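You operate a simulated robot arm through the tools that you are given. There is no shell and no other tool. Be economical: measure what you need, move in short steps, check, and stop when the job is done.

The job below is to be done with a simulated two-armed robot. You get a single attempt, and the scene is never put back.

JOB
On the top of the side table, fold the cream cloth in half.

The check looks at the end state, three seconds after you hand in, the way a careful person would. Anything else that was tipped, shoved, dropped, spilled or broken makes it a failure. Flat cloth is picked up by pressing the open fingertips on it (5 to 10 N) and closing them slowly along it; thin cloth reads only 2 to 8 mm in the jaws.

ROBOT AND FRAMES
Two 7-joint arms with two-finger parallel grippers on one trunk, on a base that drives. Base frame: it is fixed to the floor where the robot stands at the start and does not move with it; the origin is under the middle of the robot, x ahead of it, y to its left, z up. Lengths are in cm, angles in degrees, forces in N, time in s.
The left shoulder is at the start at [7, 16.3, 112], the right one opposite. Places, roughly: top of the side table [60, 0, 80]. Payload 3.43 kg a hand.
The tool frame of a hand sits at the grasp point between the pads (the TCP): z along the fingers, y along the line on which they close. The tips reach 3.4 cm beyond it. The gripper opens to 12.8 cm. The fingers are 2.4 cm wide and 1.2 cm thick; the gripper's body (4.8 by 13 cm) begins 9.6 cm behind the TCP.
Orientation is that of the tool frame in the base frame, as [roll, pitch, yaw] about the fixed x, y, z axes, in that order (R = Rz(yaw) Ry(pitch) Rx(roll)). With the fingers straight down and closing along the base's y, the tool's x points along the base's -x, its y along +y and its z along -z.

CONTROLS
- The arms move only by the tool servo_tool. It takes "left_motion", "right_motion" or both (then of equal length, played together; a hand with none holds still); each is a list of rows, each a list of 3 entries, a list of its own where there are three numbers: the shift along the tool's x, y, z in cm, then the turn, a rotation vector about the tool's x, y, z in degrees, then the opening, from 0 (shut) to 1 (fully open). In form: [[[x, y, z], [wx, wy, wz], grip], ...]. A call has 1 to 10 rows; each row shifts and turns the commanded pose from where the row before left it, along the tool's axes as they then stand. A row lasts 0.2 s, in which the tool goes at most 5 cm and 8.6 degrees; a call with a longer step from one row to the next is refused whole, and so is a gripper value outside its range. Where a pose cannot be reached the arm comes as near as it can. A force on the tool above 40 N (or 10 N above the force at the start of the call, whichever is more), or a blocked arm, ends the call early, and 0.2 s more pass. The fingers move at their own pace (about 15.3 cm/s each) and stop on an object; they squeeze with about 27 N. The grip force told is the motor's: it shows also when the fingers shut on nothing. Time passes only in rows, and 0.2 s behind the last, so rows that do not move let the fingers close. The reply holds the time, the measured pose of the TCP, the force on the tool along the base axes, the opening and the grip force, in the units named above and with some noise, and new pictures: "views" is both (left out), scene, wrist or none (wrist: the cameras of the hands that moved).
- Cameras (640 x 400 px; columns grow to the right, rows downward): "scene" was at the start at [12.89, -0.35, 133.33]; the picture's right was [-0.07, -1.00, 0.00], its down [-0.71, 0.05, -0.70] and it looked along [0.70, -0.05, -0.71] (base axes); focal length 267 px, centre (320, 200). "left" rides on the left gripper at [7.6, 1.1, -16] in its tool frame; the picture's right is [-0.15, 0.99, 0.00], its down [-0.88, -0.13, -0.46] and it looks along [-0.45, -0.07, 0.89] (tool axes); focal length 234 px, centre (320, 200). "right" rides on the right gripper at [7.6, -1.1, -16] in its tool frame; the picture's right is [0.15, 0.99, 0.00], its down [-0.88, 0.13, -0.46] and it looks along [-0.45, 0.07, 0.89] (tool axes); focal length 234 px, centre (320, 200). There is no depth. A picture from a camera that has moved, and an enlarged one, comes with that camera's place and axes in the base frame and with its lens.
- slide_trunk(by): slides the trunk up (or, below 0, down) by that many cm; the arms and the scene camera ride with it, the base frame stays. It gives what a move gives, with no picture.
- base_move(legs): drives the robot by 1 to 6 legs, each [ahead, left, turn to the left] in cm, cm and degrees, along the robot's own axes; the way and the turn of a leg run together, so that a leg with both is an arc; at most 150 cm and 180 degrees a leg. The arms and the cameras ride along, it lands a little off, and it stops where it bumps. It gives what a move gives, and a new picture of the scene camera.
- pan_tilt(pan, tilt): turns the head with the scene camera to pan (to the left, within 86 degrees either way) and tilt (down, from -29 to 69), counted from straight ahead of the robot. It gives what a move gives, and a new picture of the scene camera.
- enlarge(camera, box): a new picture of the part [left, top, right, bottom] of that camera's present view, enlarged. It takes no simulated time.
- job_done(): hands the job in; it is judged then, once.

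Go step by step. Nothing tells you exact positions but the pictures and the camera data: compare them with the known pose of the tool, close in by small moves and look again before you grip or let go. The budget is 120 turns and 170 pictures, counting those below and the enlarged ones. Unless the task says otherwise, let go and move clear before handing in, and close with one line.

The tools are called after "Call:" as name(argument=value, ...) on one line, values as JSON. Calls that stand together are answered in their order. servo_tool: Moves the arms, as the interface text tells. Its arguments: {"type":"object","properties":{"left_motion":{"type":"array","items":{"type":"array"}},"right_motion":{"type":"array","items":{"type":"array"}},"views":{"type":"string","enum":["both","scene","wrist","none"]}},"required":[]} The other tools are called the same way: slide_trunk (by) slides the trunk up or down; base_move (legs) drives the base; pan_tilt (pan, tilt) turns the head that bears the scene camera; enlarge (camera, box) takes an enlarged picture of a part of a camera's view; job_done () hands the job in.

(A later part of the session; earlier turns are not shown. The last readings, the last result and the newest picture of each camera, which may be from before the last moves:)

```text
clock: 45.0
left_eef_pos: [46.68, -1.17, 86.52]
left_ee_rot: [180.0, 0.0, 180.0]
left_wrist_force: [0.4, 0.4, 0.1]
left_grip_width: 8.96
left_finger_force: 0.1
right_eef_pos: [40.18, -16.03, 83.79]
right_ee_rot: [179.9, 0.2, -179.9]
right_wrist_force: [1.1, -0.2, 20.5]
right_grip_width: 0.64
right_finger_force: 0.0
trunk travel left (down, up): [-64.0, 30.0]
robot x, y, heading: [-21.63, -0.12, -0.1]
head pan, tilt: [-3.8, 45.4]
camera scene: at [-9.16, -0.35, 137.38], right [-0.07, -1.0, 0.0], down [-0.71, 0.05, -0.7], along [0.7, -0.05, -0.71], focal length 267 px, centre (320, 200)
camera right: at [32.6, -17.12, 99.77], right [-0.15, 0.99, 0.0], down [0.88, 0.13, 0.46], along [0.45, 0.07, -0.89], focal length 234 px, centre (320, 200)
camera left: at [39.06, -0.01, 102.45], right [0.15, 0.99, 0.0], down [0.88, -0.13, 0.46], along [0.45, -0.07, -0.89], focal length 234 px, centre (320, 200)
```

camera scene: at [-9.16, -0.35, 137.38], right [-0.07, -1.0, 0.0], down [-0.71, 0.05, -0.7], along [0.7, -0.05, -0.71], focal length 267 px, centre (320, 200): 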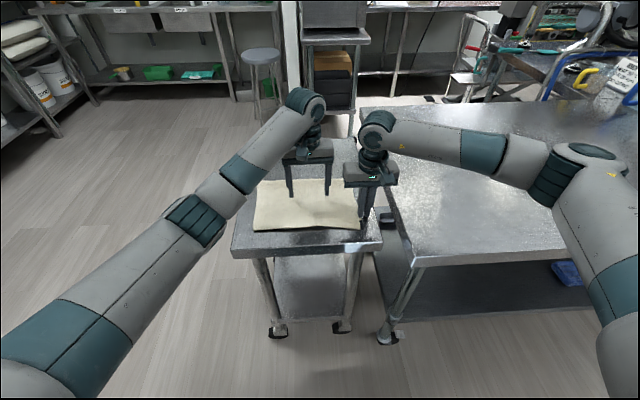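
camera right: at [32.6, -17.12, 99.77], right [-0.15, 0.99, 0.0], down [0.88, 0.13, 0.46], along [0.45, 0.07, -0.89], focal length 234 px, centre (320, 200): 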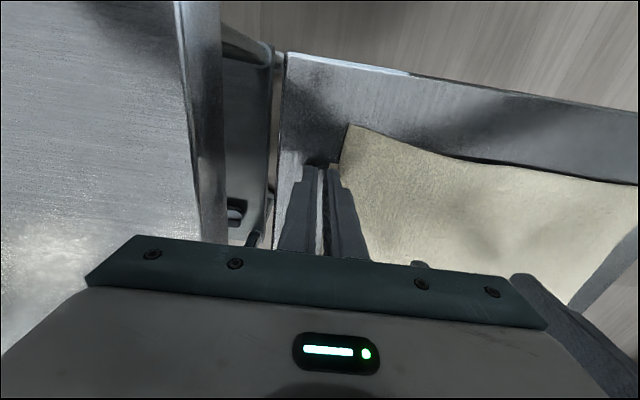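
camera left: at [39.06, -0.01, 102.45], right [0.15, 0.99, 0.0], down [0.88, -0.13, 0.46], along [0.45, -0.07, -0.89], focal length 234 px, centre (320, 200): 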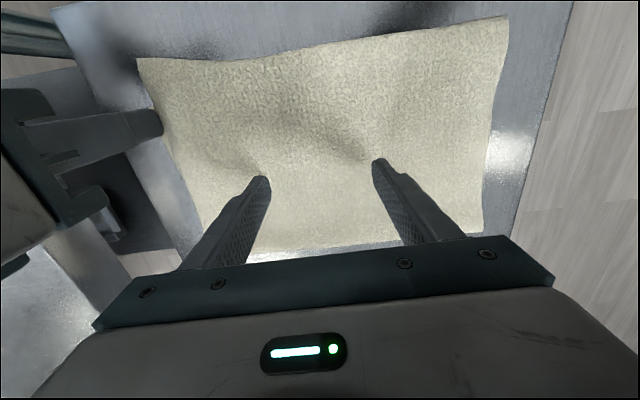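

The bottom corner is pinned with 20 N. Now the left hand presses lightly on the top layer and drags it away by about 2 cm.

Call:
servo_tool(left_motion=[[[0, -0.8, 1.2], [0, 0, 0], 0.7], [[0, 0, 0.7], [0, 0, 0], 0.7], [[0, 0, 0.2], [0, 0, 0], 0.7], [[-0.5, 0, 0], [0, 0, 0], 0.7], [[-0.5, 0, 0], [0, 0, 0], 0.7], [[-0.5, 0, 0], [0, 0, 0], 0.7], [[-0.5, 0, 0], [0, 0, 0], 0.7]], views="wrist")

Call:
enlarge(camera="scene", box=[220, 150, 400, 260])

```text
clock: 46.6
left_eef_pos: [48.41, -1.82, 84.43]
left_ee_rot: [-179.9, 0.1, 180.0]
left_wrist_force: [-1.2, -0.3, 0.0]
left_grip_width: 8.95
left_finger_force: 0.0
right_eef_pos: [40.1, -16.0, 83.65]
right_ee_rot: [180.0, 0.1, -179.9]
right_wrist_force: [4.8, -1.8, 30.4]
right_grip_width: 0.57
right_finger_force: 0.2
trunk travel left (down, up): [-64.0, 30.0]
robot x, y, heading: [-22.27, -0.03, -0.2]
head pan, tilt: [-3.8, 45.4]
camera left: at [40.89, -0.69, 100.32], right [0.15, 0.99, 0.0], down [0.88, -0.13, 0.46], along [0.45, -0.07, -0.89], focal length 234 px, centre (320, 200)
```

left: 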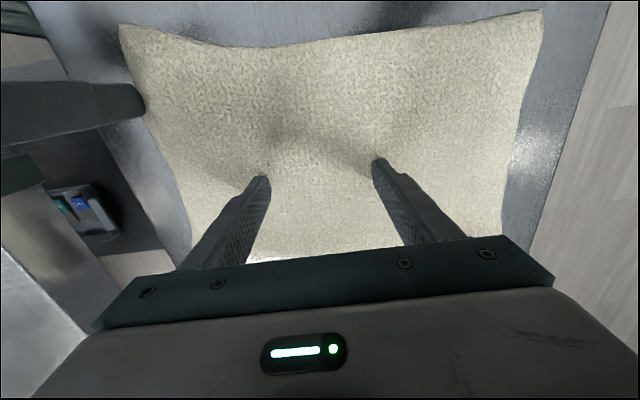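

```text
3.56 times, centred on (310, 205) of scene
camera zoom: at [-9.2, -0.27, 137.37], right [-0.07, -1.0, 0.0], down [-0.71, 0.05, -0.7], along [0.7, -0.05, -0.71], focal length 948 px, centre (356, 182)
```

zoom: 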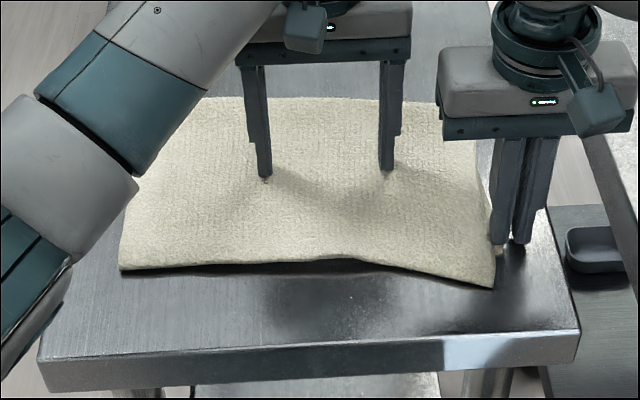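

The whole cloth just pivots about the pin, so the layers stick together. I lift both hands off and instead plan to re-grip the overshooting top edge and re-lay it.

Call:
servo_tool(right_motion=[[[0, 0, -1], [0, 0, 0], 0.05], [[0, 0, -3], [0, 0, 0], 0.05], [[0, 0, -4], [0, 0, 0], 0.25], [[0, -4, -3], [0, 0, 0], 0.25], [[0, -4, 0], [0, 0, 0], 0.25], [[0, -3, 0], [0, 0, 0], 0.25]], left_motion=[[[0, 0, -1], [0, 0, 0], 0.7], [[0, 0, -3], [0, 0, 0], 0.7], [[0, 4, -4], [0, 0, 0], 0.25], [[2, 4, -3], [0, 0, 0], 0.25], [[2, 4, 0], [0, 0, 0], 0.25], [[2, 4, 0], [0, 0, 0], 0.25]], views="both")

Call:
enlarge(camera="scene", box=[220, 150, 400, 260])

```text
refused: row 3 steps farther than a row can; nothing moved
```

```text
3.56 times, centred on (310, 205) of scene
camera zoom: at [-9.2, -0.27, 137.37], right [-0.07, -1.0, 0.0], down [-0.71, 0.05, -0.7], along [0.7, -0.05, -0.71], focal length 948 px, centre (356, 182)
```

zoom: 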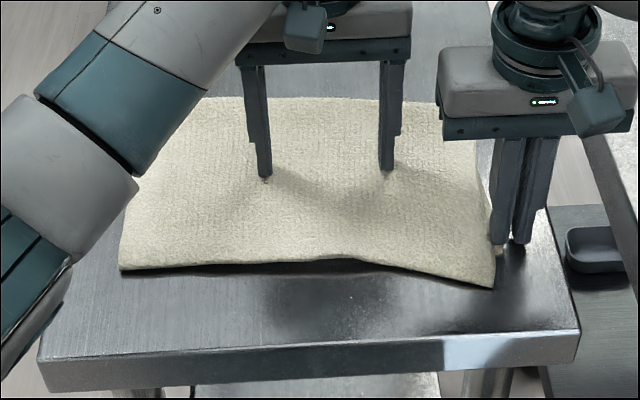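

A step was too long; I repeat with shorter steps.

Call:
servo_tool(right_motion=[[[0, 0, -1], [0, 0, 0], 0.05], [[0, 0, -3], [0, 0, 0], 0.05], [[0, 0, -4], [0, 0, 0], 0.25], [[0, -3, -3], [0, 0, 0], 0.25], [[0, -4, 0], [0, 0, 0], 0.25], [[0, -3, 0], [0, 0, 0], 0.25]], left_motion=[[[0, 0, -1], [0, 0, 0], 0.7], [[0, 0, -3], [0, 0, 0], 0.7], [[0, 3, -3], [0, 0, 0], 0.25], [[2, 3, -3], [0, 0, 0], 0.25], [[2, 4, 0], [0, 0, 0], 0.25], [[2, 4, 0], [0, 0, 0], 0.25]], views="wrist")

Call:
enlarge(camera="scene", box=[220, 150, 400, 260])

```text
clock: 48.0
left_eef_pos: [42.43, 12.45, 94.43]
left_ee_rot: [-179.9, -0.1, -179.9]
left_wrist_force: [0.2, -0.2, -0.2]
left_grip_width: 3.17
left_finger_force: 0.1
right_eef_pos: [40.1, -26.11, 94.62]
right_ee_rot: [-180.0, -0.1, -179.8]
right_wrist_force: [0.0, 0.3, 0.4]
right_grip_width: 3.18
right_finger_force: 0.1
trunk travel left (down, up): [-64.0, 30.0]
robot x, y, heading: [-21.76, -0.23, -0.2]
head pan, tilt: [-3.8, 45.4]
camera right: at [32.69, -27.13, 110.52], right [-0.15, 0.99, 0.0], down [0.88, 0.13, 0.45], along [0.45, 0.07, -0.89], focal length 234 px, centre (320, 200)
camera left: at [34.91, 13.6, 110.38], right [0.15, 0.99, 0.0], down [0.88, -0.13, 0.45], along [0.45, -0.07, -0.89], focal length 234 px, centre (320, 200)
```

right: 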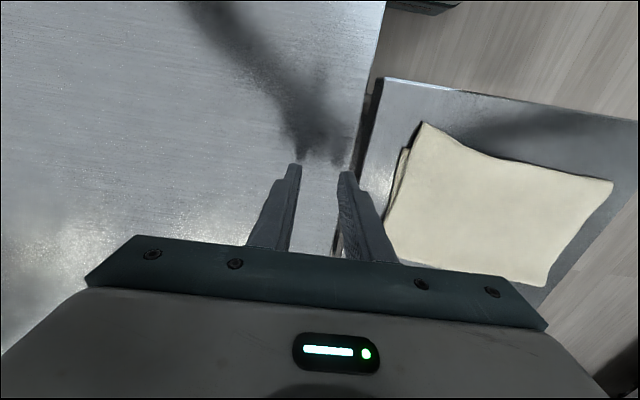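
left: 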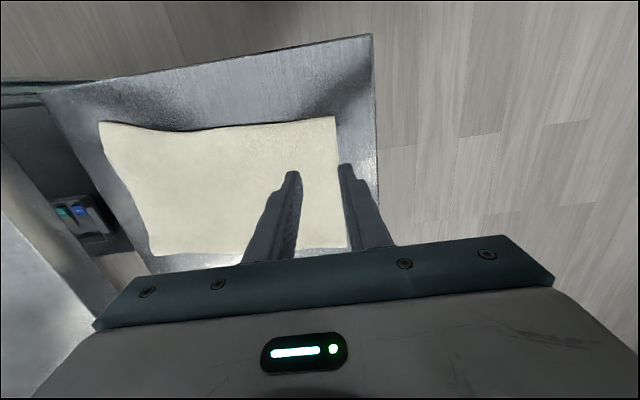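

```text
3.56 times, centred on (310, 205) of scene
camera zoom: at [-9.02, -0.18, 137.34], right [-0.07, -1.0, 0.0], down [-0.71, 0.05, -0.7], along [0.7, -0.05, -0.71], focal length 948 px, centre (356, 182)
```

zoom: 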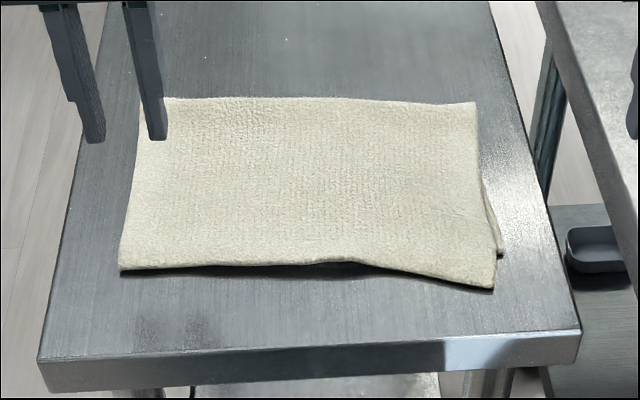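

Left corners now match within ~1 cm; the top layer's right corner at (34.9, −13.9) overshoots the bottom's (38.8, −15) by about 4 cm. I'll pinch that single-layer overhang with the right hand (fingers along y), at about (36.9, −11).

Call:
servo_tool(right_motion=[[[0.8, 3, 0], [0, 0, 0], 0.25], [[0.8, 4, 0], [0, 0, 0], 0.25], [[0.8, 4, 0], [0, 0, 0], 0.25], [[0.8, 4.1, 0], [0, 0, 0], 0.25], [[0, 0, 4], [0, 0, 0], 0.25], [[0, 0, 3.6], [0, 0, 0], 0.25], [[0, 0, 0], [0, 0, 0], 0.25]], left_motion=[[[0, 4, 0], [0, 0, 0], 0.25], [[0, 4, 0], [0, 0, 0], 0.25], [[0, 4, 0], [0, 0, 0], 0.25], [[0, 0, 0], [0, 0, 0], 0.25], [[0, 0, 0], [0, 0, 0], 0.25], [[0, 0, 0], [0, 0, 0], 0.25], [[0, 0, 0], [0, 0, 0], 0.25]], views="wrist")

Call:
enlarge(camera="scene", box=[220, 150, 400, 260])

```text
clock: 49.6
left_eef_pos: [42.45, 24.45, 94.15]
left_ee_rot: [-179.9, -0.2, 180.0]
left_wrist_force: [0.9, 0.1, 0.7]
left_grip_width: 3.19
left_finger_force: 0.0
right_eef_pos: [36.83, -11.19, 86.87]
right_ee_rot: [180.0, 0.0, -179.8]
right_wrist_force: [-0.3, 0.1, 0.0]
right_grip_width: 3.19
right_finger_force: 0.1
trunk travel left (down, up): [-64.0, 30.0]
robot x, y, heading: [-21.79, -0.1, -0.2]
head pan, tilt: [-3.8, 45.4]
camera right: at [29.36, -12.18, 102.95], right [-0.15, 0.99, 0.0], down [0.88, 0.13, 0.46], along [0.45, 0.07, -0.89], focal length 234 px, centre (320, 200)
camera left: at [34.91, 25.51, 110.11], right [0.15, 0.99, 0.0], down [0.88, -0.13, 0.45], along [0.45, -0.07, -0.89], focal length 234 px, centre (320, 200)
```

right: 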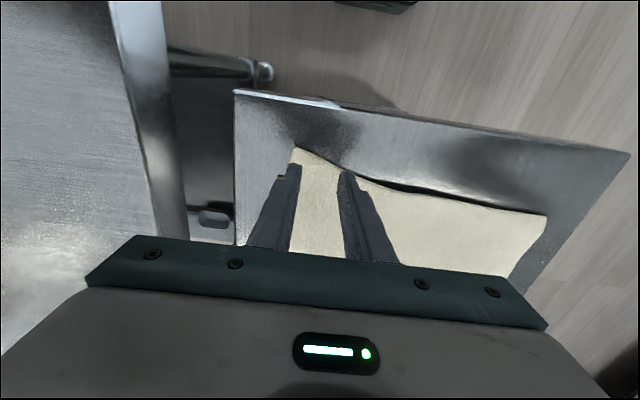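
left: 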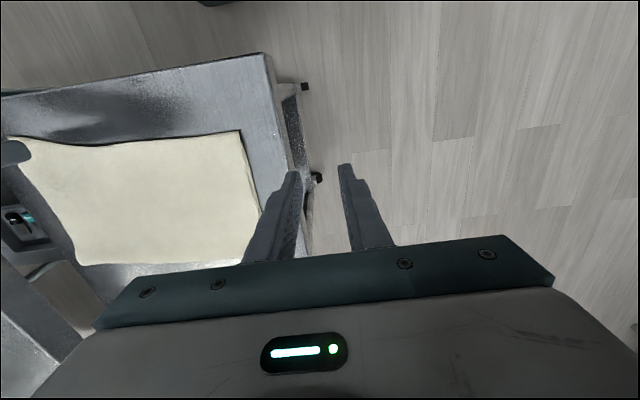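

```text
3.56 times, centred on (310, 205) of scene
camera zoom: at [-8.94, -0.32, 137.33], right [-0.07, -1.0, 0.0], down [-0.71, 0.05, -0.7], along [0.7, -0.05, -0.71], focal length 948 px, centre (356, 182)
```

zoom: 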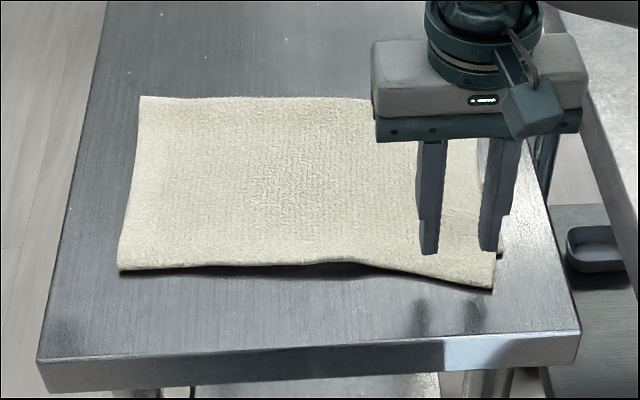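

The fingers straddle the overhang strip well. I shift slightly inward, press to a few newtons and close slowly.

Call:
servo_tool(right_motion=[[[-0.3, 0.3, 1.5], [0, 0, 0], 0.25], [[0, 0, 1.3], [0, 0, 0], 0.25], [[0, 0, 0.3], [0, 0, 0], 0.25], [[0, 0, 0.2], [0, 0, 0], 0.25], [[0, 0, 0], [0, 0, 0], 0.25]], views="none")

```text
clock: 50.8
left_eef_pos: [42.45, 24.35, 94.33]
left_ee_rot: [180.0, 0.0, 180.0]
left_wrist_force: [-0.6, 1.0, -0.8]
left_grip_width: 3.21
left_finger_force: 0.1
right_eef_pos: [37.24, -10.62, 83.79]
right_ee_rot: [180.0, 0.0, -179.9]
right_wrist_force: [0.2, -2.9, 11.5]
right_grip_width: 3.21
right_finger_force: 0.1
trunk travel left (down, up): [-64.0, 30.0]
robot x, y, heading: [-22.02, -0.1, 0.0]
head pan, tilt: [-3.8, 45.4]
```

Call:
servo_tool(right_motion=[[[0, 0, 0], [0, 0, 0], 0.22], [[0, 0, 0], [0, 0, 0], 0.19], [[0, 0, 0], [0, 0, 0], 0.16], [[0, 0, 0], [0, 0, 0], 0.13], [[0, 0, 0], [0, 0, 0], 0.1], [[0, 0, 0], [0, 0, 0], 0.07], [[0, 0, 0], [0, 0, 0], 0.04], [[0, 0, 0], [0, 0, 0], 0], [[0, 0, 0], [0, 0, 0], 0]], views="wrist")

Call:
servo_tool(right_motion=[[[0, 0, -0.6], [0, 0, 0], 0], [[0, 0, -1], [0, 0, 0], 0], [[0, 0, -1.2], [0, 0, 0], 0]])

Call:
enlarge(camera="scene", box=[220, 150, 400, 260])

```text
clock: 52.8
left_eef_pos: [42.41, 24.4, 94.19]
left_ee_rot: [-180.0, 0.0, -180.0]
left_wrist_force: [-0.7, -1.2, -0.1]
left_grip_width: 3.19
left_finger_force: 0.0
right_eef_pos: [37.1, -10.64, 83.69]
right_ee_rot: [180.0, 0.0, -179.9]
right_wrist_force: [0.1, -1.4, 15.9]
right_grip_width: 0.27
right_finger_force: 26.2
trunk travel left (down, up): [-64.0, 30.0]
robot x, y, heading: [-21.87, 0.3, -0.1]
head pan, tilt: [-3.8, 45.4]
camera right: at [29.59, -11.71, 99.74], right [-0.15, 0.99, 0.0], down [0.88, 0.13, 0.46], along [0.45, 0.07, -0.89], focal length 234 px, centre (320, 200)
```

right: 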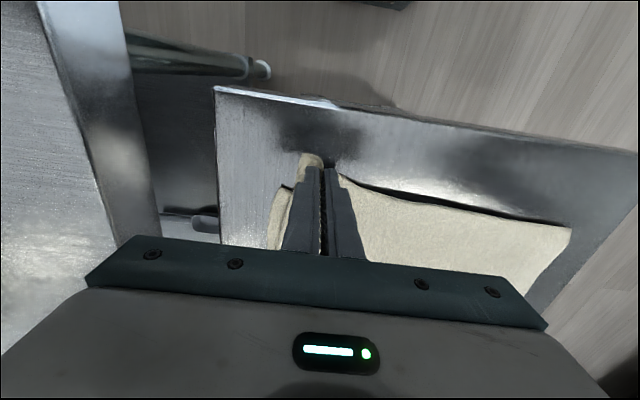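

```text
clock: 53.6
left_eef_pos: [42.4, 24.39, 94.19]
left_ee_rot: [180.0, -0.1, -180.0]
left_wrist_force: [0.6, -0.3, -0.2]
left_grip_width: 3.19
left_finger_force: 0.2
right_eef_pos: [37.1, -10.62, 86.45]
right_ee_rot: [-179.9, -0.1, -179.8]
right_wrist_force: [0.5, 0.1, 0.0]
right_grip_width: 0.24
right_finger_force: 27.0
trunk travel left (down, up): [-64.0, 30.0]
robot x, y, heading: [-21.62, 0.02, -0.0]
head pan, tilt: [-3.8, 45.4]
camera scene: at [-8.9, -0.31, 137.32], right [-0.07, -1.0, 0.0], down [-0.71, 0.05, -0.7], along [0.7, -0.05, -0.71], focal length 267 px, centre (320, 200)
camera right: at [29.61, -11.65, 102.42], right [-0.15, 0.99, 0.0], down [0.88, 0.13, 0.45], along [0.45, 0.07, -0.89], focal length 234 px, centre (320, 200)
```

scene: 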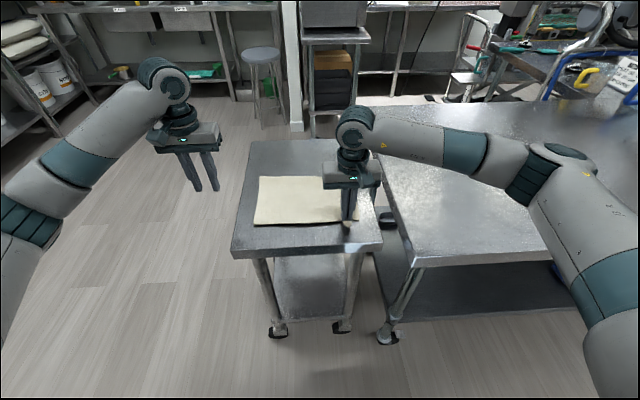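
right: 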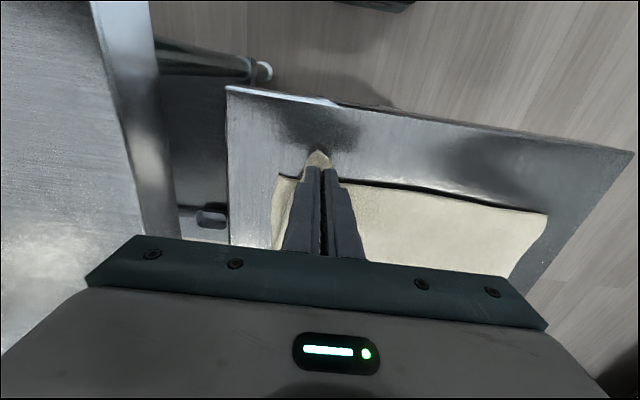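

```text
3.56 times, centred on (310, 205) of scene
camera zoom: at [-8.9, -0.31, 137.32], right [-0.07, -1.0, 0.0], down [-0.71, 0.05, -0.7], along [0.7, -0.05, -0.71], focal length 948 px, centre (356, 182)
```

zoom: 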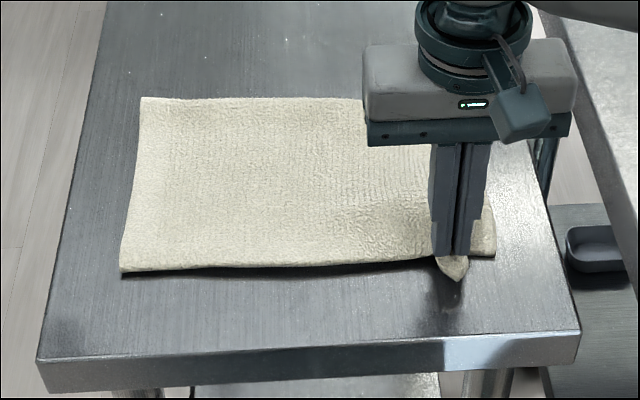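

The corner is held as a single layer and the bottom corner stays put. I swing it up and back over the fold line to peel the top layer and let the fold roll outward on the right.

Call:
servo_tool(right_motion=[[[-0.5, 0, -2], [0, 0, 0], 0], [[-0.6, 0, -2], [0, 0, 0], 0], [[-1.6, 0, -2.7], [0, 0, 0], 0], [[-1.6, 0, -2.7], [0, 0, 0], 0], [[-2.5, 0, -2], [0, 0, 0], 0], [[-2.5, 0, -2], [0, 0, 0], 0], [[-3, 0, -1.1], [0, 0, 0], 0], [[-3, 0, -1], [0, 0, 0], 0], [[-2.4, 0, 0], [0, 0, 0], 0], [[-2.4, 0, 0], [0, 0, 0], 0]])

Call:
enlarge(camera="scene", box=[220, 120, 400, 260])

```text
clock: 55.8
left_eef_pos: [42.59, 24.46, 94.04]
left_ee_rot: [180.0, -0.1, 180.0]
left_wrist_force: [-0.7, 0.5, 0.1]
left_grip_width: 3.21
left_finger_force: 0.0
right_eef_pos: [57.57, -10.45, 101.9]
right_ee_rot: [-180.0, -0.1, -179.9]
right_wrist_force: [0.1, -0.1, 0.0]
right_grip_width: 0.01
right_finger_force: 27.2
trunk travel left (down, up): [-64.0, 30.0]
robot x, y, heading: [-21.8, 0.11, 0.0]
head pan, tilt: [-3.8, 45.4]
camera scene: at [-8.86, -0.19, 137.32], right [-0.07, -1.0, 0.0], down [-0.71, 0.05, -0.7], along [0.7, -0.05, -0.71], focal length 267 px, centre (320, 200)
camera right: at [49.97, -11.5, 117.95], right [-0.15, 0.99, 0.0], down [0.88, 0.13, 0.45], along [0.45, 0.07, -0.89], focal length 234 px, centre (320, 200)
```

scene: 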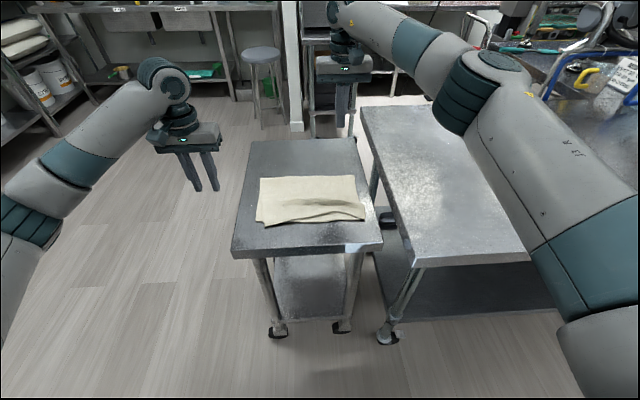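
right: 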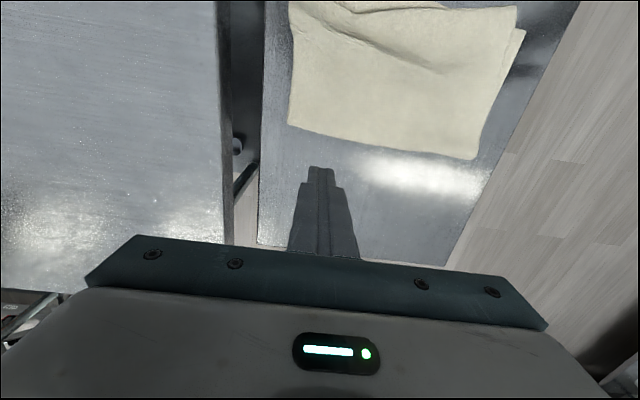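

```text
2.86 times, centred on (310, 190) of scene
camera zoom: at [-8.86, -0.19, 137.32], right [-0.07, -1.0, 0.0], down [-0.71, 0.05, -0.7], along [0.7, -0.05, -0.71], focal length 762 px, centre (349, 229)
```

zoom: 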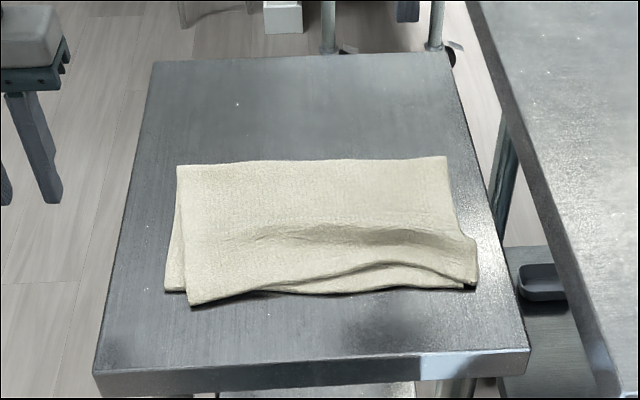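

The pinch slipped out during the swing, but it did carry the right corner back onto the bottom corner and the fold line is now straight at x≈57. Remaining: the top layer's left near corner sits at about (38.0, 11.2) and belongs at (40.2, 14.2), with a wrinkle in between. I'll pinch that corner with the left hand.

Call:
servo_tool(left_motion=[[[0.8, -4, 0], [0, 0, 0], 0.2], [[0.8, -4, 0], [0, 0, 0], 0.2], [[0.9, -4, 0], [0, 0, 0], 0.2], [[0.9, -3.5, 1], [0, 0, 0], 0.2], [[0, 0, 3], [0, 0, 0], 0.2], [[0, 0, 3], [0, 0, 0], 0.2], [[0, 0, 0], [0, 0, 0], 0.2]], right_motion=[[[0, -4, 0], [0, 0, 0], 0.2], [[0, -4, 0], [0, 0, 0], 0.2], [[2, -4, 0], [0, 0, 0], 0.2], [[4, 0, 0], [0, 0, 0], 0.2], [[4, 0, 0], [0, 0, 0], 0.2], [[2, 0, 0], [0, 0, 0], 0.2], [[0, 0, 0], [0, 0, 0], 0.2]])

Call:
enlarge(camera="scene", box=[220, 140, 400, 260])

```text
clock: 57.4
left_eef_pos: [39.2, 8.56, 87.24]
left_ee_rot: [-179.9, 0.0, 180.0]
left_wrist_force: [-0.1, 0.2, 0.0]
left_grip_width: 2.56
left_finger_force: 0.0
right_eef_pos: [45.39, -22.67, 101.84]
right_ee_rot: [179.9, -0.1, -179.9]
right_wrist_force: [-0.2, 0.7, -0.6]
right_grip_width: 2.57
right_finger_force: 0.1
trunk travel left (down, up): [-64.0, 30.0]
robot x, y, heading: [-21.94, -0.29, 0.2]
head pan, tilt: [-3.8, 45.4]
camera scene: at [-8.91, -0.3, 137.33], right [-0.07, -1.0, 0.0], down [-0.71, 0.05, -0.7], along [0.7, -0.05, -0.71], focal length 267 px, centre (320, 200)
camera right: at [37.89, -23.74, 117.85], right [-0.15, 0.99, 0.0], down [0.88, 0.13, 0.45], along [0.45, 0.07, -0.89], focal length 234 px, centre (320, 200)
camera left: at [31.67, 9.7, 103.26], right [0.15, 0.99, 0.0], down [0.88, -0.13, 0.45], along [0.45, -0.07, -0.89], focal length 234 px, centre (320, 200)
```

scene: 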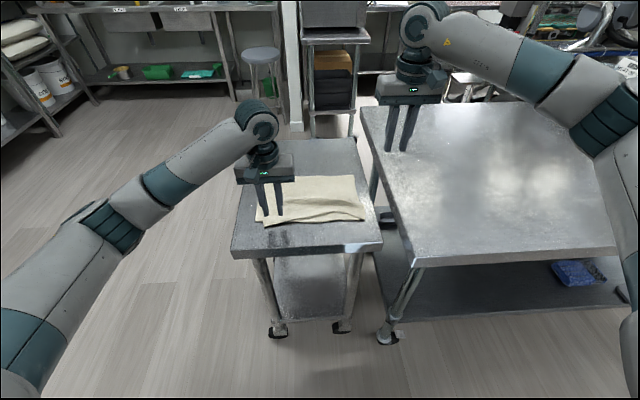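
right: 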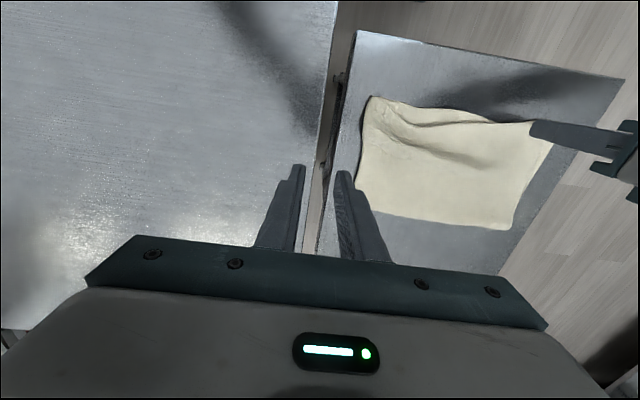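
left: 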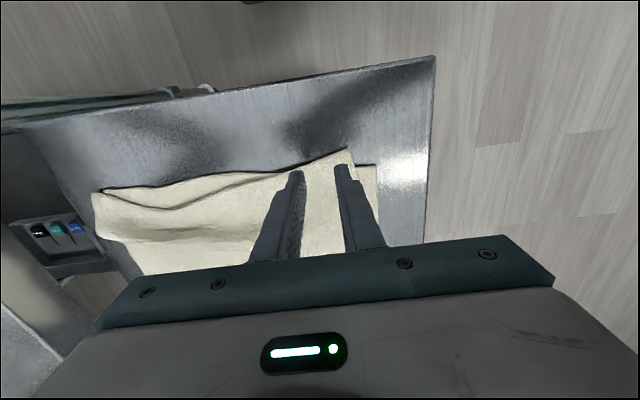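

```text
3.33 times, centred on (310, 200) of scene
camera zoom: at [-8.91, -0.3, 137.33], right [-0.07, -1.0, 0.0], down [-0.71, 0.05, -0.7], along [0.7, -0.05, -0.71], focal length 888 px, centre (353, 200)
```

zoom: 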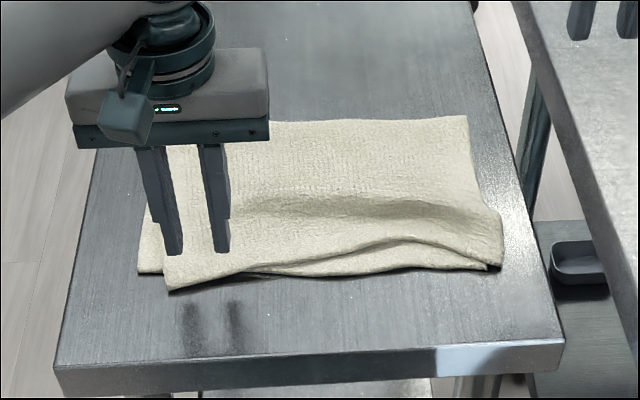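

The left corner of the top layer is confirmed at (38.0, 11.3), the bottom one at (40.2, 14.3). I press and pinch the overhang here.

Call:
servo_tool(left_motion=[[[0, 0.3, 1.5], [0, 0, 0], 0.2], [[0, 0, 1.5], [0, 0, 0], 0.2], [[0, 0, 0.4], [0, 0, 0], 0.2], [[0, 0, 0.2], [0, 0, 0], 0.2], [[0, 0, 0], [0, 0, 0], 0.17], [[0, 0, 0], [0, 0, 0], 0.14], [[0, 0, 0], [0, 0, 0], 0.11]], views="none")

Call:
servo_tool(left_motion=[[[0, 0, 0], [0, 0, 0], 0.08], [[0, 0, 0], [0, 0, 0], 0.05], [[0, 0, 0], [0, 0, 0], 0.02], [[0, 0, 0], [0, 0, 0], 0], [[0, 0, 0], [0, 0, 0], 0]], views="wrist")

```text
clock: 59.0
left_eef_pos: [39.05, 8.89, 84.0]
left_ee_rot: [-180.0, 0.1, -180.0]
left_wrist_force: [2.2, -1.1, 24.1]
left_grip_width: 1.32
left_finger_force: 0.1
right_eef_pos: [45.27, -22.66, 102.01]
right_ee_rot: [-179.9, 0.0, -179.9]
right_wrist_force: [0.5, -0.2, 0.5]
right_grip_width: 2.56
right_finger_force: 0.0
trunk travel left (down, up): [-64.0, 30.0]
robot x, y, heading: [-21.72, 0.09, -0.1]
head pan, tilt: [-3.8, 45.4]
```

```text
clock: 60.2
left_eef_pos: [38.97, 8.89, 83.82]
left_ee_rot: [-179.9, 0.0, 179.9]
left_wrist_force: [0.7, -1.6, 28.4]
left_grip_width: 0.02
left_finger_force: 27.1
right_eef_pos: [45.1, -22.82, 102.0]
right_ee_rot: [179.9, 0.2, -179.7]
right_wrist_force: [-0.9, 0.4, 0.6]
right_grip_width: 2.57
right_finger_force: 0.1
trunk travel left (down, up): [-64.0, 30.0]
robot x, y, heading: [-21.9, 0.3, -0.2]
head pan, tilt: [-3.8, 45.4]
camera left: at [31.4, 9.99, 99.78], right [0.15, 0.99, 0.0], down [0.88, -0.13, 0.46], along [0.45, -0.07, -0.89], focal length 234 px, centre (320, 200)
```

left: 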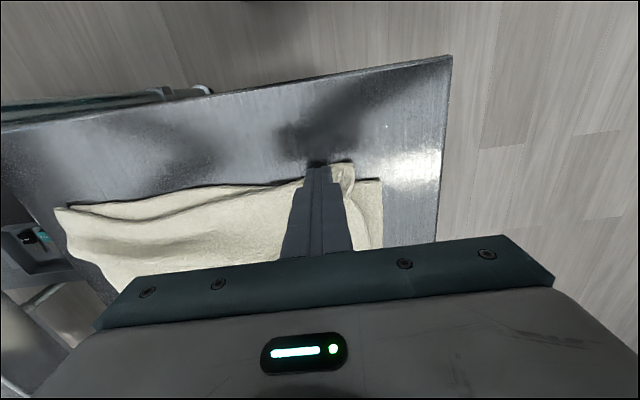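

The jaws shut on nothing (I pressed too hard, 28 N). I lift a little, reopen and look.

Call:
servo_tool(left_motion=[[[0, 0, -1], [0, 0, 0], 0], [[0, 0, -2], [0, 0, 0], 0.1], [[0, 0, -1], [0, 0, 0], 0.28], [[0, 0, 0], [0, 0, 0], 0.28]], views="wrist")

Call:
enlarge(camera="left", box=[220, 100, 460, 260])

```text
clock: 61.2
left_eef_pos: [39.13, 8.85, 87.59]
left_ee_rot: [179.8, -0.2, 179.8]
left_wrist_force: [0.2, -0.4, -0.7]
left_grip_width: 3.55
left_finger_force: 0.1
right_eef_pos: [45.48, -22.64, 101.75]
right_ee_rot: [-179.9, -0.2, -179.8]
right_wrist_force: [-0.3, 0.3, -0.4]
right_grip_width: 2.57
right_finger_force: 0.1
trunk travel left (down, up): [-64.0, 30.0]
robot x, y, heading: [-21.52, -0.0, -0.2]
head pan, tilt: [-3.8, 45.4]
camera left: at [31.68, 10.01, 103.57], right [0.15, 0.99, 0.0], down [0.88, -0.13, 0.45], along [0.45, -0.07, -0.89], focal length 234 px, centre (320, 200)
```

left: 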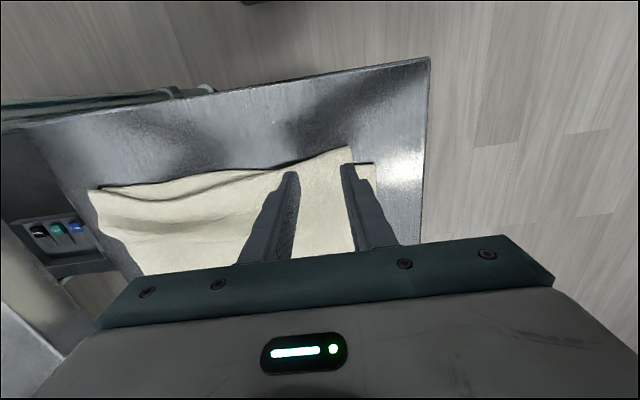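

```text
2.50 times, centred on (340, 180) of left
camera zoom: at [31.68, 10.01, 103.57], right [0.15, 0.99, 0.0], down [0.88, -0.13, 0.45], along [0.45, -0.07, -0.89], focal length 585 px, centre (270, 250)
```

zoom: 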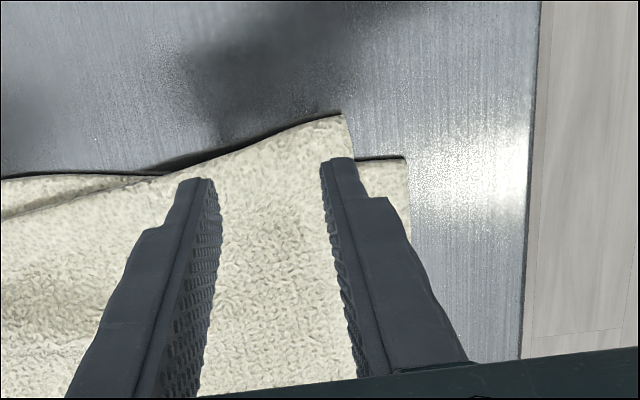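

The corner is back where it was. I try again with a wider opening and a lighter press.

Call:
servo_tool(left_motion=[[[0.2, -0.3, 1.5], [0, 0, 0], 0.28], [[0, 0, 1.4], [0, 0, 0], 0.28], [[0, 0, 0.4], [0, 0, 0], 0.28], [[0, 0, 0.15], [0, 0, 0], 0.28]], views="none")

```text
clock: 62.2
left_eef_pos: [39.19, 8.61, 84.26]
left_ee_rot: [-180.0, -0.2, -180.0]
left_wrist_force: [-1.2, -0.1, 1.1]
left_grip_width: 3.6
left_finger_force: 0.2
right_eef_pos: [45.4, -22.73, 101.85]
right_ee_rot: [180.0, -0.1, -179.8]
right_wrist_force: [-0.2, -0.4, -0.1]
right_grip_width: 2.58
right_finger_force: 0.0
trunk travel left (down, up): [-64.0, 30.0]
robot x, y, heading: [-21.88, -0.13, 0.1]
head pan, tilt: [-3.8, 45.4]
```

Call:
servo_tool(left_motion=[[[0, 0, 0.25], [0, 0, 0], 0.28], [[0, 0, 0.1], [0, 0, 0], 0.28], [[0, 0, 0], [0, 0, 0], 0.28]], views="none")

```text
clock: 63.0
left_eef_pos: [39.06, 8.75, 84.02]
left_ee_rot: [179.9, 0.0, 179.9]
left_wrist_force: [2.6, -0.1, 12.3]
left_grip_width: 3.6
left_finger_force: 0.1
right_eef_pos: [45.4, -22.8, 101.91]
right_ee_rot: [179.9, -0.1, -179.8]
right_wrist_force: [-0.6, -0.1, 0.4]
right_grip_width: 2.57
right_finger_force: 0.1
trunk travel left (down, up): [-64.0, 30.0]
robot x, y, heading: [-21.99, -0.19, 0.0]
head pan, tilt: [-3.8, 45.4]
```

12 N; I ease off slightly while closing slowly.

Call:
servo_tool(left_motion=[[[0, 0, -0.08], [0, 0, 0], 0.25], [[0, 0, 0], [0, 0, 0], 0.22], [[0, 0, 0], [0, 0, 0], 0.19], [[0, 0, 0], [0, 0, 0], 0.16], [[0, 0, 0], [0, 0, 0], 0.13], [[0, 0, 0], [0, 0, 0], 0.1], [[0, 0, 0], [0, 0, 0], 0.07], [[0, 0, 0], [0, 0, 0], 0.04], [[0, 0, 0], [0, 0, 0], 0], [[0, 0, 0], [0, 0, 0], 0]], views="wrist")

```text
clock: 65.2
left_eef_pos: [39.01, 8.53, 83.98]
left_ee_rot: [-180.0, -0.1, -180.0]
left_wrist_force: [0.7, -1.4, 14.1]
left_grip_width: 0.44
left_finger_force: 27.2
right_eef_pos: [45.28, -22.74, 101.96]
right_ee_rot: [-179.9, 0.0, -179.9]
right_wrist_force: [-0.4, 0.4, 0.0]
right_grip_width: 2.56
right_finger_force: 0.1
trunk travel left (down, up): [-64.0, 30.0]
robot x, y, heading: [-21.63, -0.19, -0.2]
head pan, tilt: [-3.8, 45.4]
camera left: at [31.41, 9.74, 99.91], right [0.15, 0.99, 0.0], down [0.88, -0.13, 0.46], along [0.45, -0.07, -0.89], focal length 234 px, centre (320, 200)
```

left: 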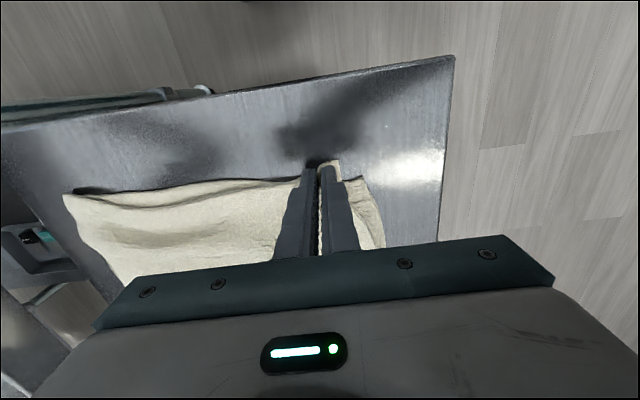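

Held (4.4 mm). I lift 2.5 cm and check that only the top layer comes.

Call:
servo_tool(left_motion=[[[0, 0, -0.8], [0, 0, 0], 0], [[0, 0, -0.9], [0, 0, 0], 0], [[0, 0, -0.9], [0, 0, 0], 0]], views="wrist")

Call:
enlarge(camera="scene", box=[220, 140, 400, 260])

Call:
enlarge(camera="left", box=[220, 100, 460, 260])

```text
clock: 66.0
left_eef_pos: [39.11, 8.7, 86.42]
left_ee_rot: [179.9, -0.2, -180.0]
left_wrist_force: [0.5, -1.1, -0.2]
left_grip_width: 0.41
left_finger_force: 27.4
right_eef_pos: [45.47, -22.7, 101.88]
right_ee_rot: [180.0, -0.1, -179.8]
right_wrist_force: [-0.2, 0.4, -0.6]
right_grip_width: 2.58
right_finger_force: 0.0
trunk travel left (down, up): [-64.0, 30.0]
robot x, y, heading: [-21.98, 0.22, -0.0]
head pan, tilt: [-3.8, 45.4]
camera left: at [31.56, 9.83, 102.28], right [0.15, 0.99, 0.0], down [0.88, -0.13, 0.45], along [0.45, -0.07, -0.89], focal length 234 px, centre (320, 200)
```

left: 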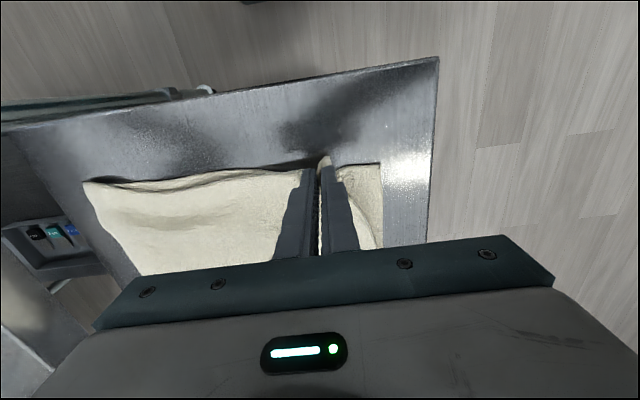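

```text
3.33 times, centred on (310, 200) of scene
camera zoom: at [-8.9, -0.32, 137.32], right [-0.07, -1.0, 0.0], down [-0.71, 0.05, -0.7], along [0.7, -0.05, -0.71], focal length 888 px, centre (353, 200)
```

zoom: 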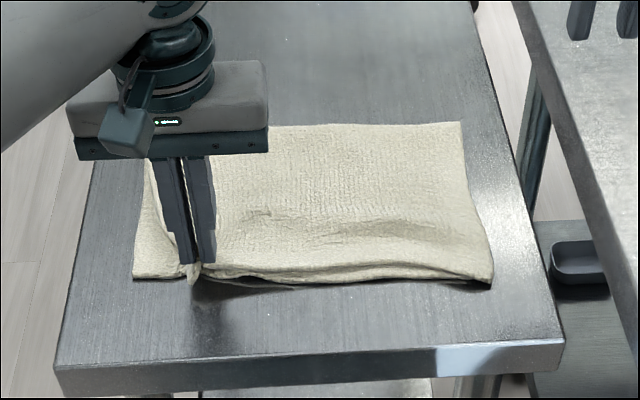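

```text
2.50 times, centred on (340, 180) of left
camera zoom: at [31.56, 9.83, 102.28], right [0.15, 0.99, 0.0], down [0.88, -0.13, 0.45], along [0.45, -0.07, -0.89], focal length 585 px, centre (270, 250)
```

zoom: 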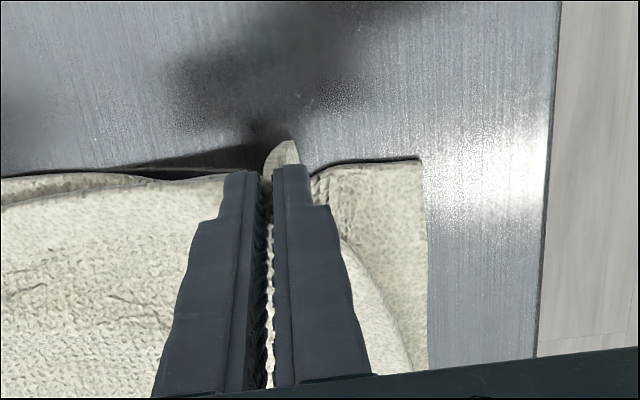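

Only the top layer is lifted and the bottom corner remains at (39.6, 14.5). I carry the pinch +3.2 cm in y and +1.8 cm in x, and lower it to just above the bottom layer.

Call:
servo_tool(left_motion=[[[0, 0.6, -1], [0, 0, 0], 0], [[-0.4, 0.8, -0.5], [0, 0, 0], 0], [[-0.5, 0.8, 0], [0, 0, 0], 0], [[-0.5, 0.7, 0], [0, 0, 0], 0], [[-0.4, 0.3, 1], [0, 0, 0], 0], [[0, 0, 1.2], [0, 0, 0], 0], [[0, 0, 0], [0, 0, 0], 0]], views="wrist")

Call:
enlarge(camera="scene", box=[220, 140, 400, 260])

```text
clock: 67.6
left_eef_pos: [40.81, 11.94, 85.8]
left_ee_rot: [179.8, -0.1, 180.0]
left_wrist_force: [1.1, -0.8, 0.6]
left_grip_width: 0.41
left_finger_force: 27.0
right_eef_pos: [45.47, -22.69, 101.88]
right_ee_rot: [-179.9, -0.2, -179.7]
right_wrist_force: [-0.5, -0.1, 0.8]
right_grip_width: 2.56
right_finger_force: 0.2
trunk travel left (down, up): [-64.0, 30.0]
robot x, y, heading: [-21.85, -0.28, 0.0]
head pan, tilt: [-3.8, 45.4]
camera left: at [33.29, 13.0, 101.74], right [0.15, 0.99, 0.0], down [0.88, -0.13, 0.45], along [0.45, -0.07, -0.89], focal length 234 px, centre (320, 200)
```

left: 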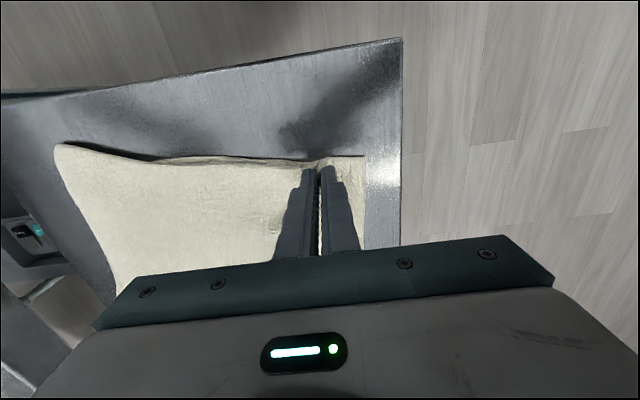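

```text
3.33 times, centred on (310, 200) of scene
camera zoom: at [-8.92, -0.33, 137.33], right [-0.07, -1.0, 0.0], down [-0.71, 0.05, -0.7], along [0.7, -0.05, -0.71], focal length 888 px, centre (353, 200)
```

zoom: 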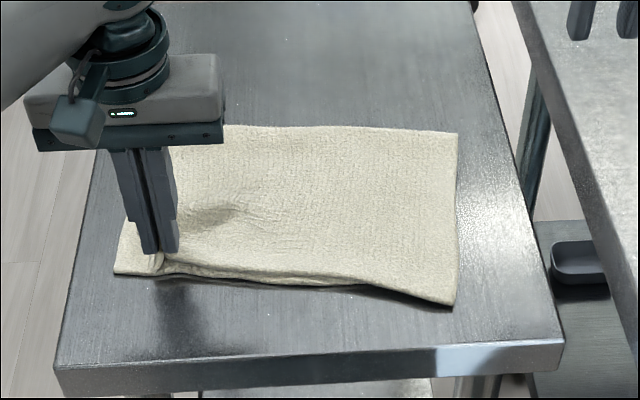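

The pull dragged the cloth a bit to the left and turned it. I set the pinch down, release and assess the whole from above.

Call:
servo_tool(left_motion=[[[0, 0, 1], [0, 0, 0], 0], [[0, 0, 0.2], [0, 0, 0], 0.05], [[0, 0, 0], [0, 0, 0], 0.12], [[0, 0, 0], [0, 0, 0], 0.2], [[0, 0, -1.5], [0, 0, 0], 0.2], [[0, 0, -4], [0, 0, 0], 0.2], [[0, 2, -4], [0, 0, 0], 0.2], [[0, 4, 0], [0, 0, 0], 0.2], [[0, 4, 0], [0, 0, 0], 0.2], [[0, 3, 0], [0, 0, 0], 0.2]], views="wrist")

Call:
enlarge(camera="scene", box=[220, 140, 400, 260])

Call:
enlarge(camera="right", box=[320, 20, 640, 240])

```text
clock: 69.8
left_eef_pos: [40.75, 25.09, 94.15]
left_ee_rot: [-180.0, -0.2, 179.8]
left_wrist_force: [0.7, -0.2, 0.8]
left_grip_width: 2.56
left_finger_force: 0.1
right_eef_pos: [45.45, -22.64, 101.91]
right_ee_rot: [-180.0, -0.1, -179.9]
right_wrist_force: [0.5, 0.4, 0.2]
right_grip_width: 2.56
right_finger_force: 0.1
trunk travel left (down, up): [-64.0, 30.0]
robot x, y, heading: [-21.47, -0.14, -0.2]
head pan, tilt: [-3.8, 45.4]
camera left: at [33.13, 26.3, 110.01], right [0.15, 0.99, 0.0], down [0.88, -0.13, 0.45], along [0.45, -0.07, -0.89], focal length 234 px, centre (320, 200)
```

left: 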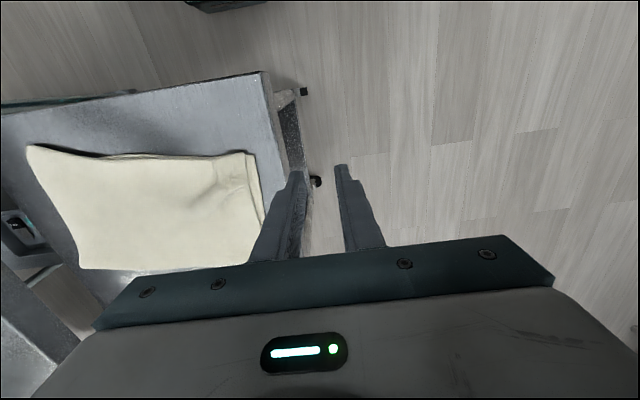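

```text
3.33 times, centred on (310, 200) of scene
camera zoom: at [-8.94, -0.24, 137.33], right [-0.07, -1.0, 0.0], down [-0.71, 0.05, -0.7], along [0.7, -0.05, -0.71], focal length 888 px, centre (353, 200)
```

zoom: 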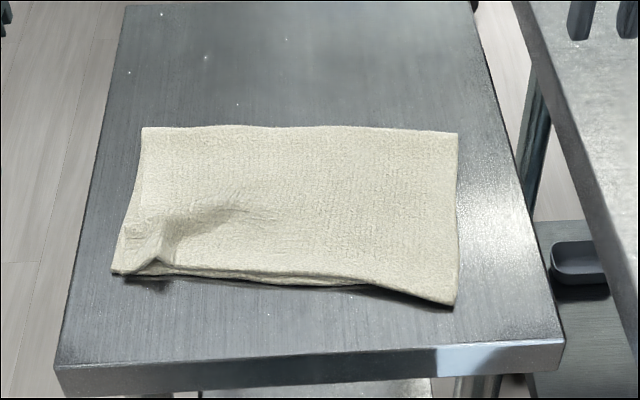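

```text
1.82 times, centred on (480, 130) of right
camera zoom: at [37.9, -23.69, 117.87], right [-0.15, 0.99, 0.0], down [0.88, 0.13, 0.45], along [0.45, 0.07, -0.89], focal length 426 px, centre (29, 327)
```

zoom: 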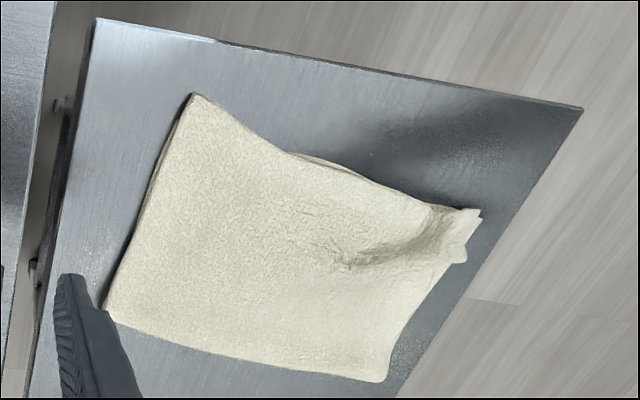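

I need to see where the bottom layer's right corner is, so I zoom on both near corners.

Call:
enlarge(camera="right", box=[370, 60, 490, 140])

Call:
enlarge(camera="scene", box=[300, 190, 370, 240])

Call:
enlarge(camera="left", box=[140, 120, 300, 220])

```text
5.00 times, centred on (430, 100) of right
camera zoom: at [37.9, -23.69, 117.87], right [-0.15, 0.99, 0.0], down [0.88, 0.13, 0.45], along [0.45, 0.07, -0.89], focal length 1171 px, centre (-230, 700)
```

zoom: 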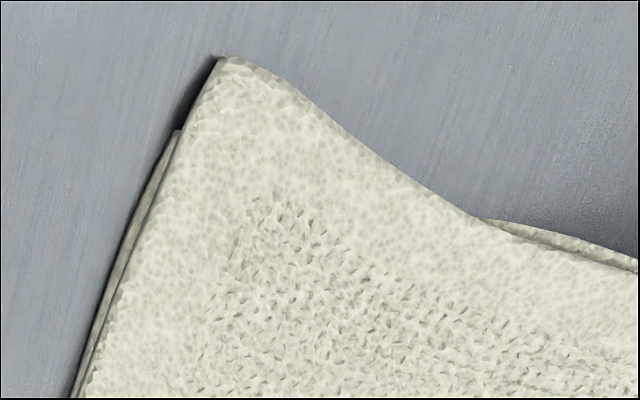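

```text
8.00 times, centred on (335, 215) of scene
camera zoom: at [-8.94, -0.24, 137.33], right [-0.07, -1.0, 0.0], down [-0.71, 0.05, -0.7], along [0.7, -0.05, -0.71], focal length 2132 px, centre (200, 80)
```

zoom: 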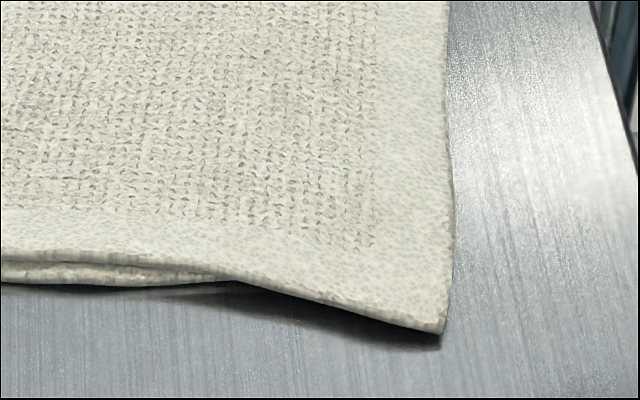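

```text
4.00 times, centred on (220, 170) of left
camera zoom: at [33.13, 26.3, 110.01], right [0.15, 0.99, 0.0], down [0.88, -0.13, 0.45], along [0.45, -0.07, -0.89], focal length 937 px, centre (720, 320)
```

zoom: 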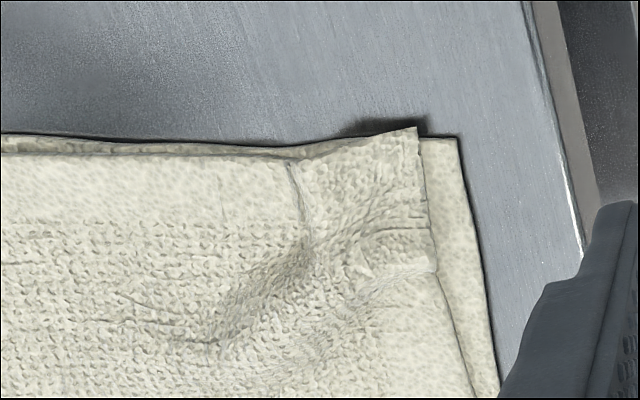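

All is now close: near edges coincide on the left and middle, and the right corner overshoots about 2 cm. The visible flaw is the pinch wrinkle near the left corner; I'll flatten it by pressing closed fingertips lightly on it and spreading them along y.

Call:
servo_tool(left_motion=[[[-0.4, -4, 0], [0, 0, 0], 0], [[-0.4, -4, 0], [0, 0, 0], 0], [[0, -4, 0], [0, 0, 0], 0], [[0, -1.2, 3], [0, 0, 0], 0], [[0, 0, 3], [0, 0, 0], 0], [[0, 0, 2.5], [0, 0, 0], 0], [[0, 0, 0.7], [0, 0, 0], 0], [[0, 0, 0.4], [0, 0, 0], 0], [[0, 0, 0], [0, 0, 0], 0]], views="wrist")

```text
clock: 71.8
left_eef_pos: [41.44, 11.54, 84.38]
left_ee_rot: [-179.9, -0.1, 180.0]
left_wrist_force: [-0.6, -0.6, 0.3]
left_grip_width: 0.02
left_finger_force: 26.9
right_eef_pos: [45.44, -22.73, 101.74]
right_ee_rot: [-179.9, -0.1, -179.8]
right_wrist_force: [-0.2, -0.9, 0.3]
right_grip_width: 2.56
right_finger_force: 0.1
trunk travel left (down, up): [-64.0, 30.0]
robot x, y, heading: [-21.58, 0.44, -0.2]
head pan, tilt: [-3.8, 45.4]
camera left: at [33.99, 12.74, 100.36], right [0.15, 0.99, 0.0], down [0.88, -0.13, 0.45], along [0.45, -0.07, -0.89], focal length 234 px, centre (320, 200)
```

left: 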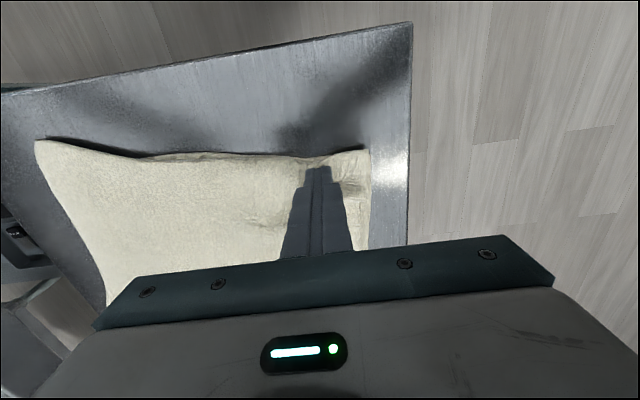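

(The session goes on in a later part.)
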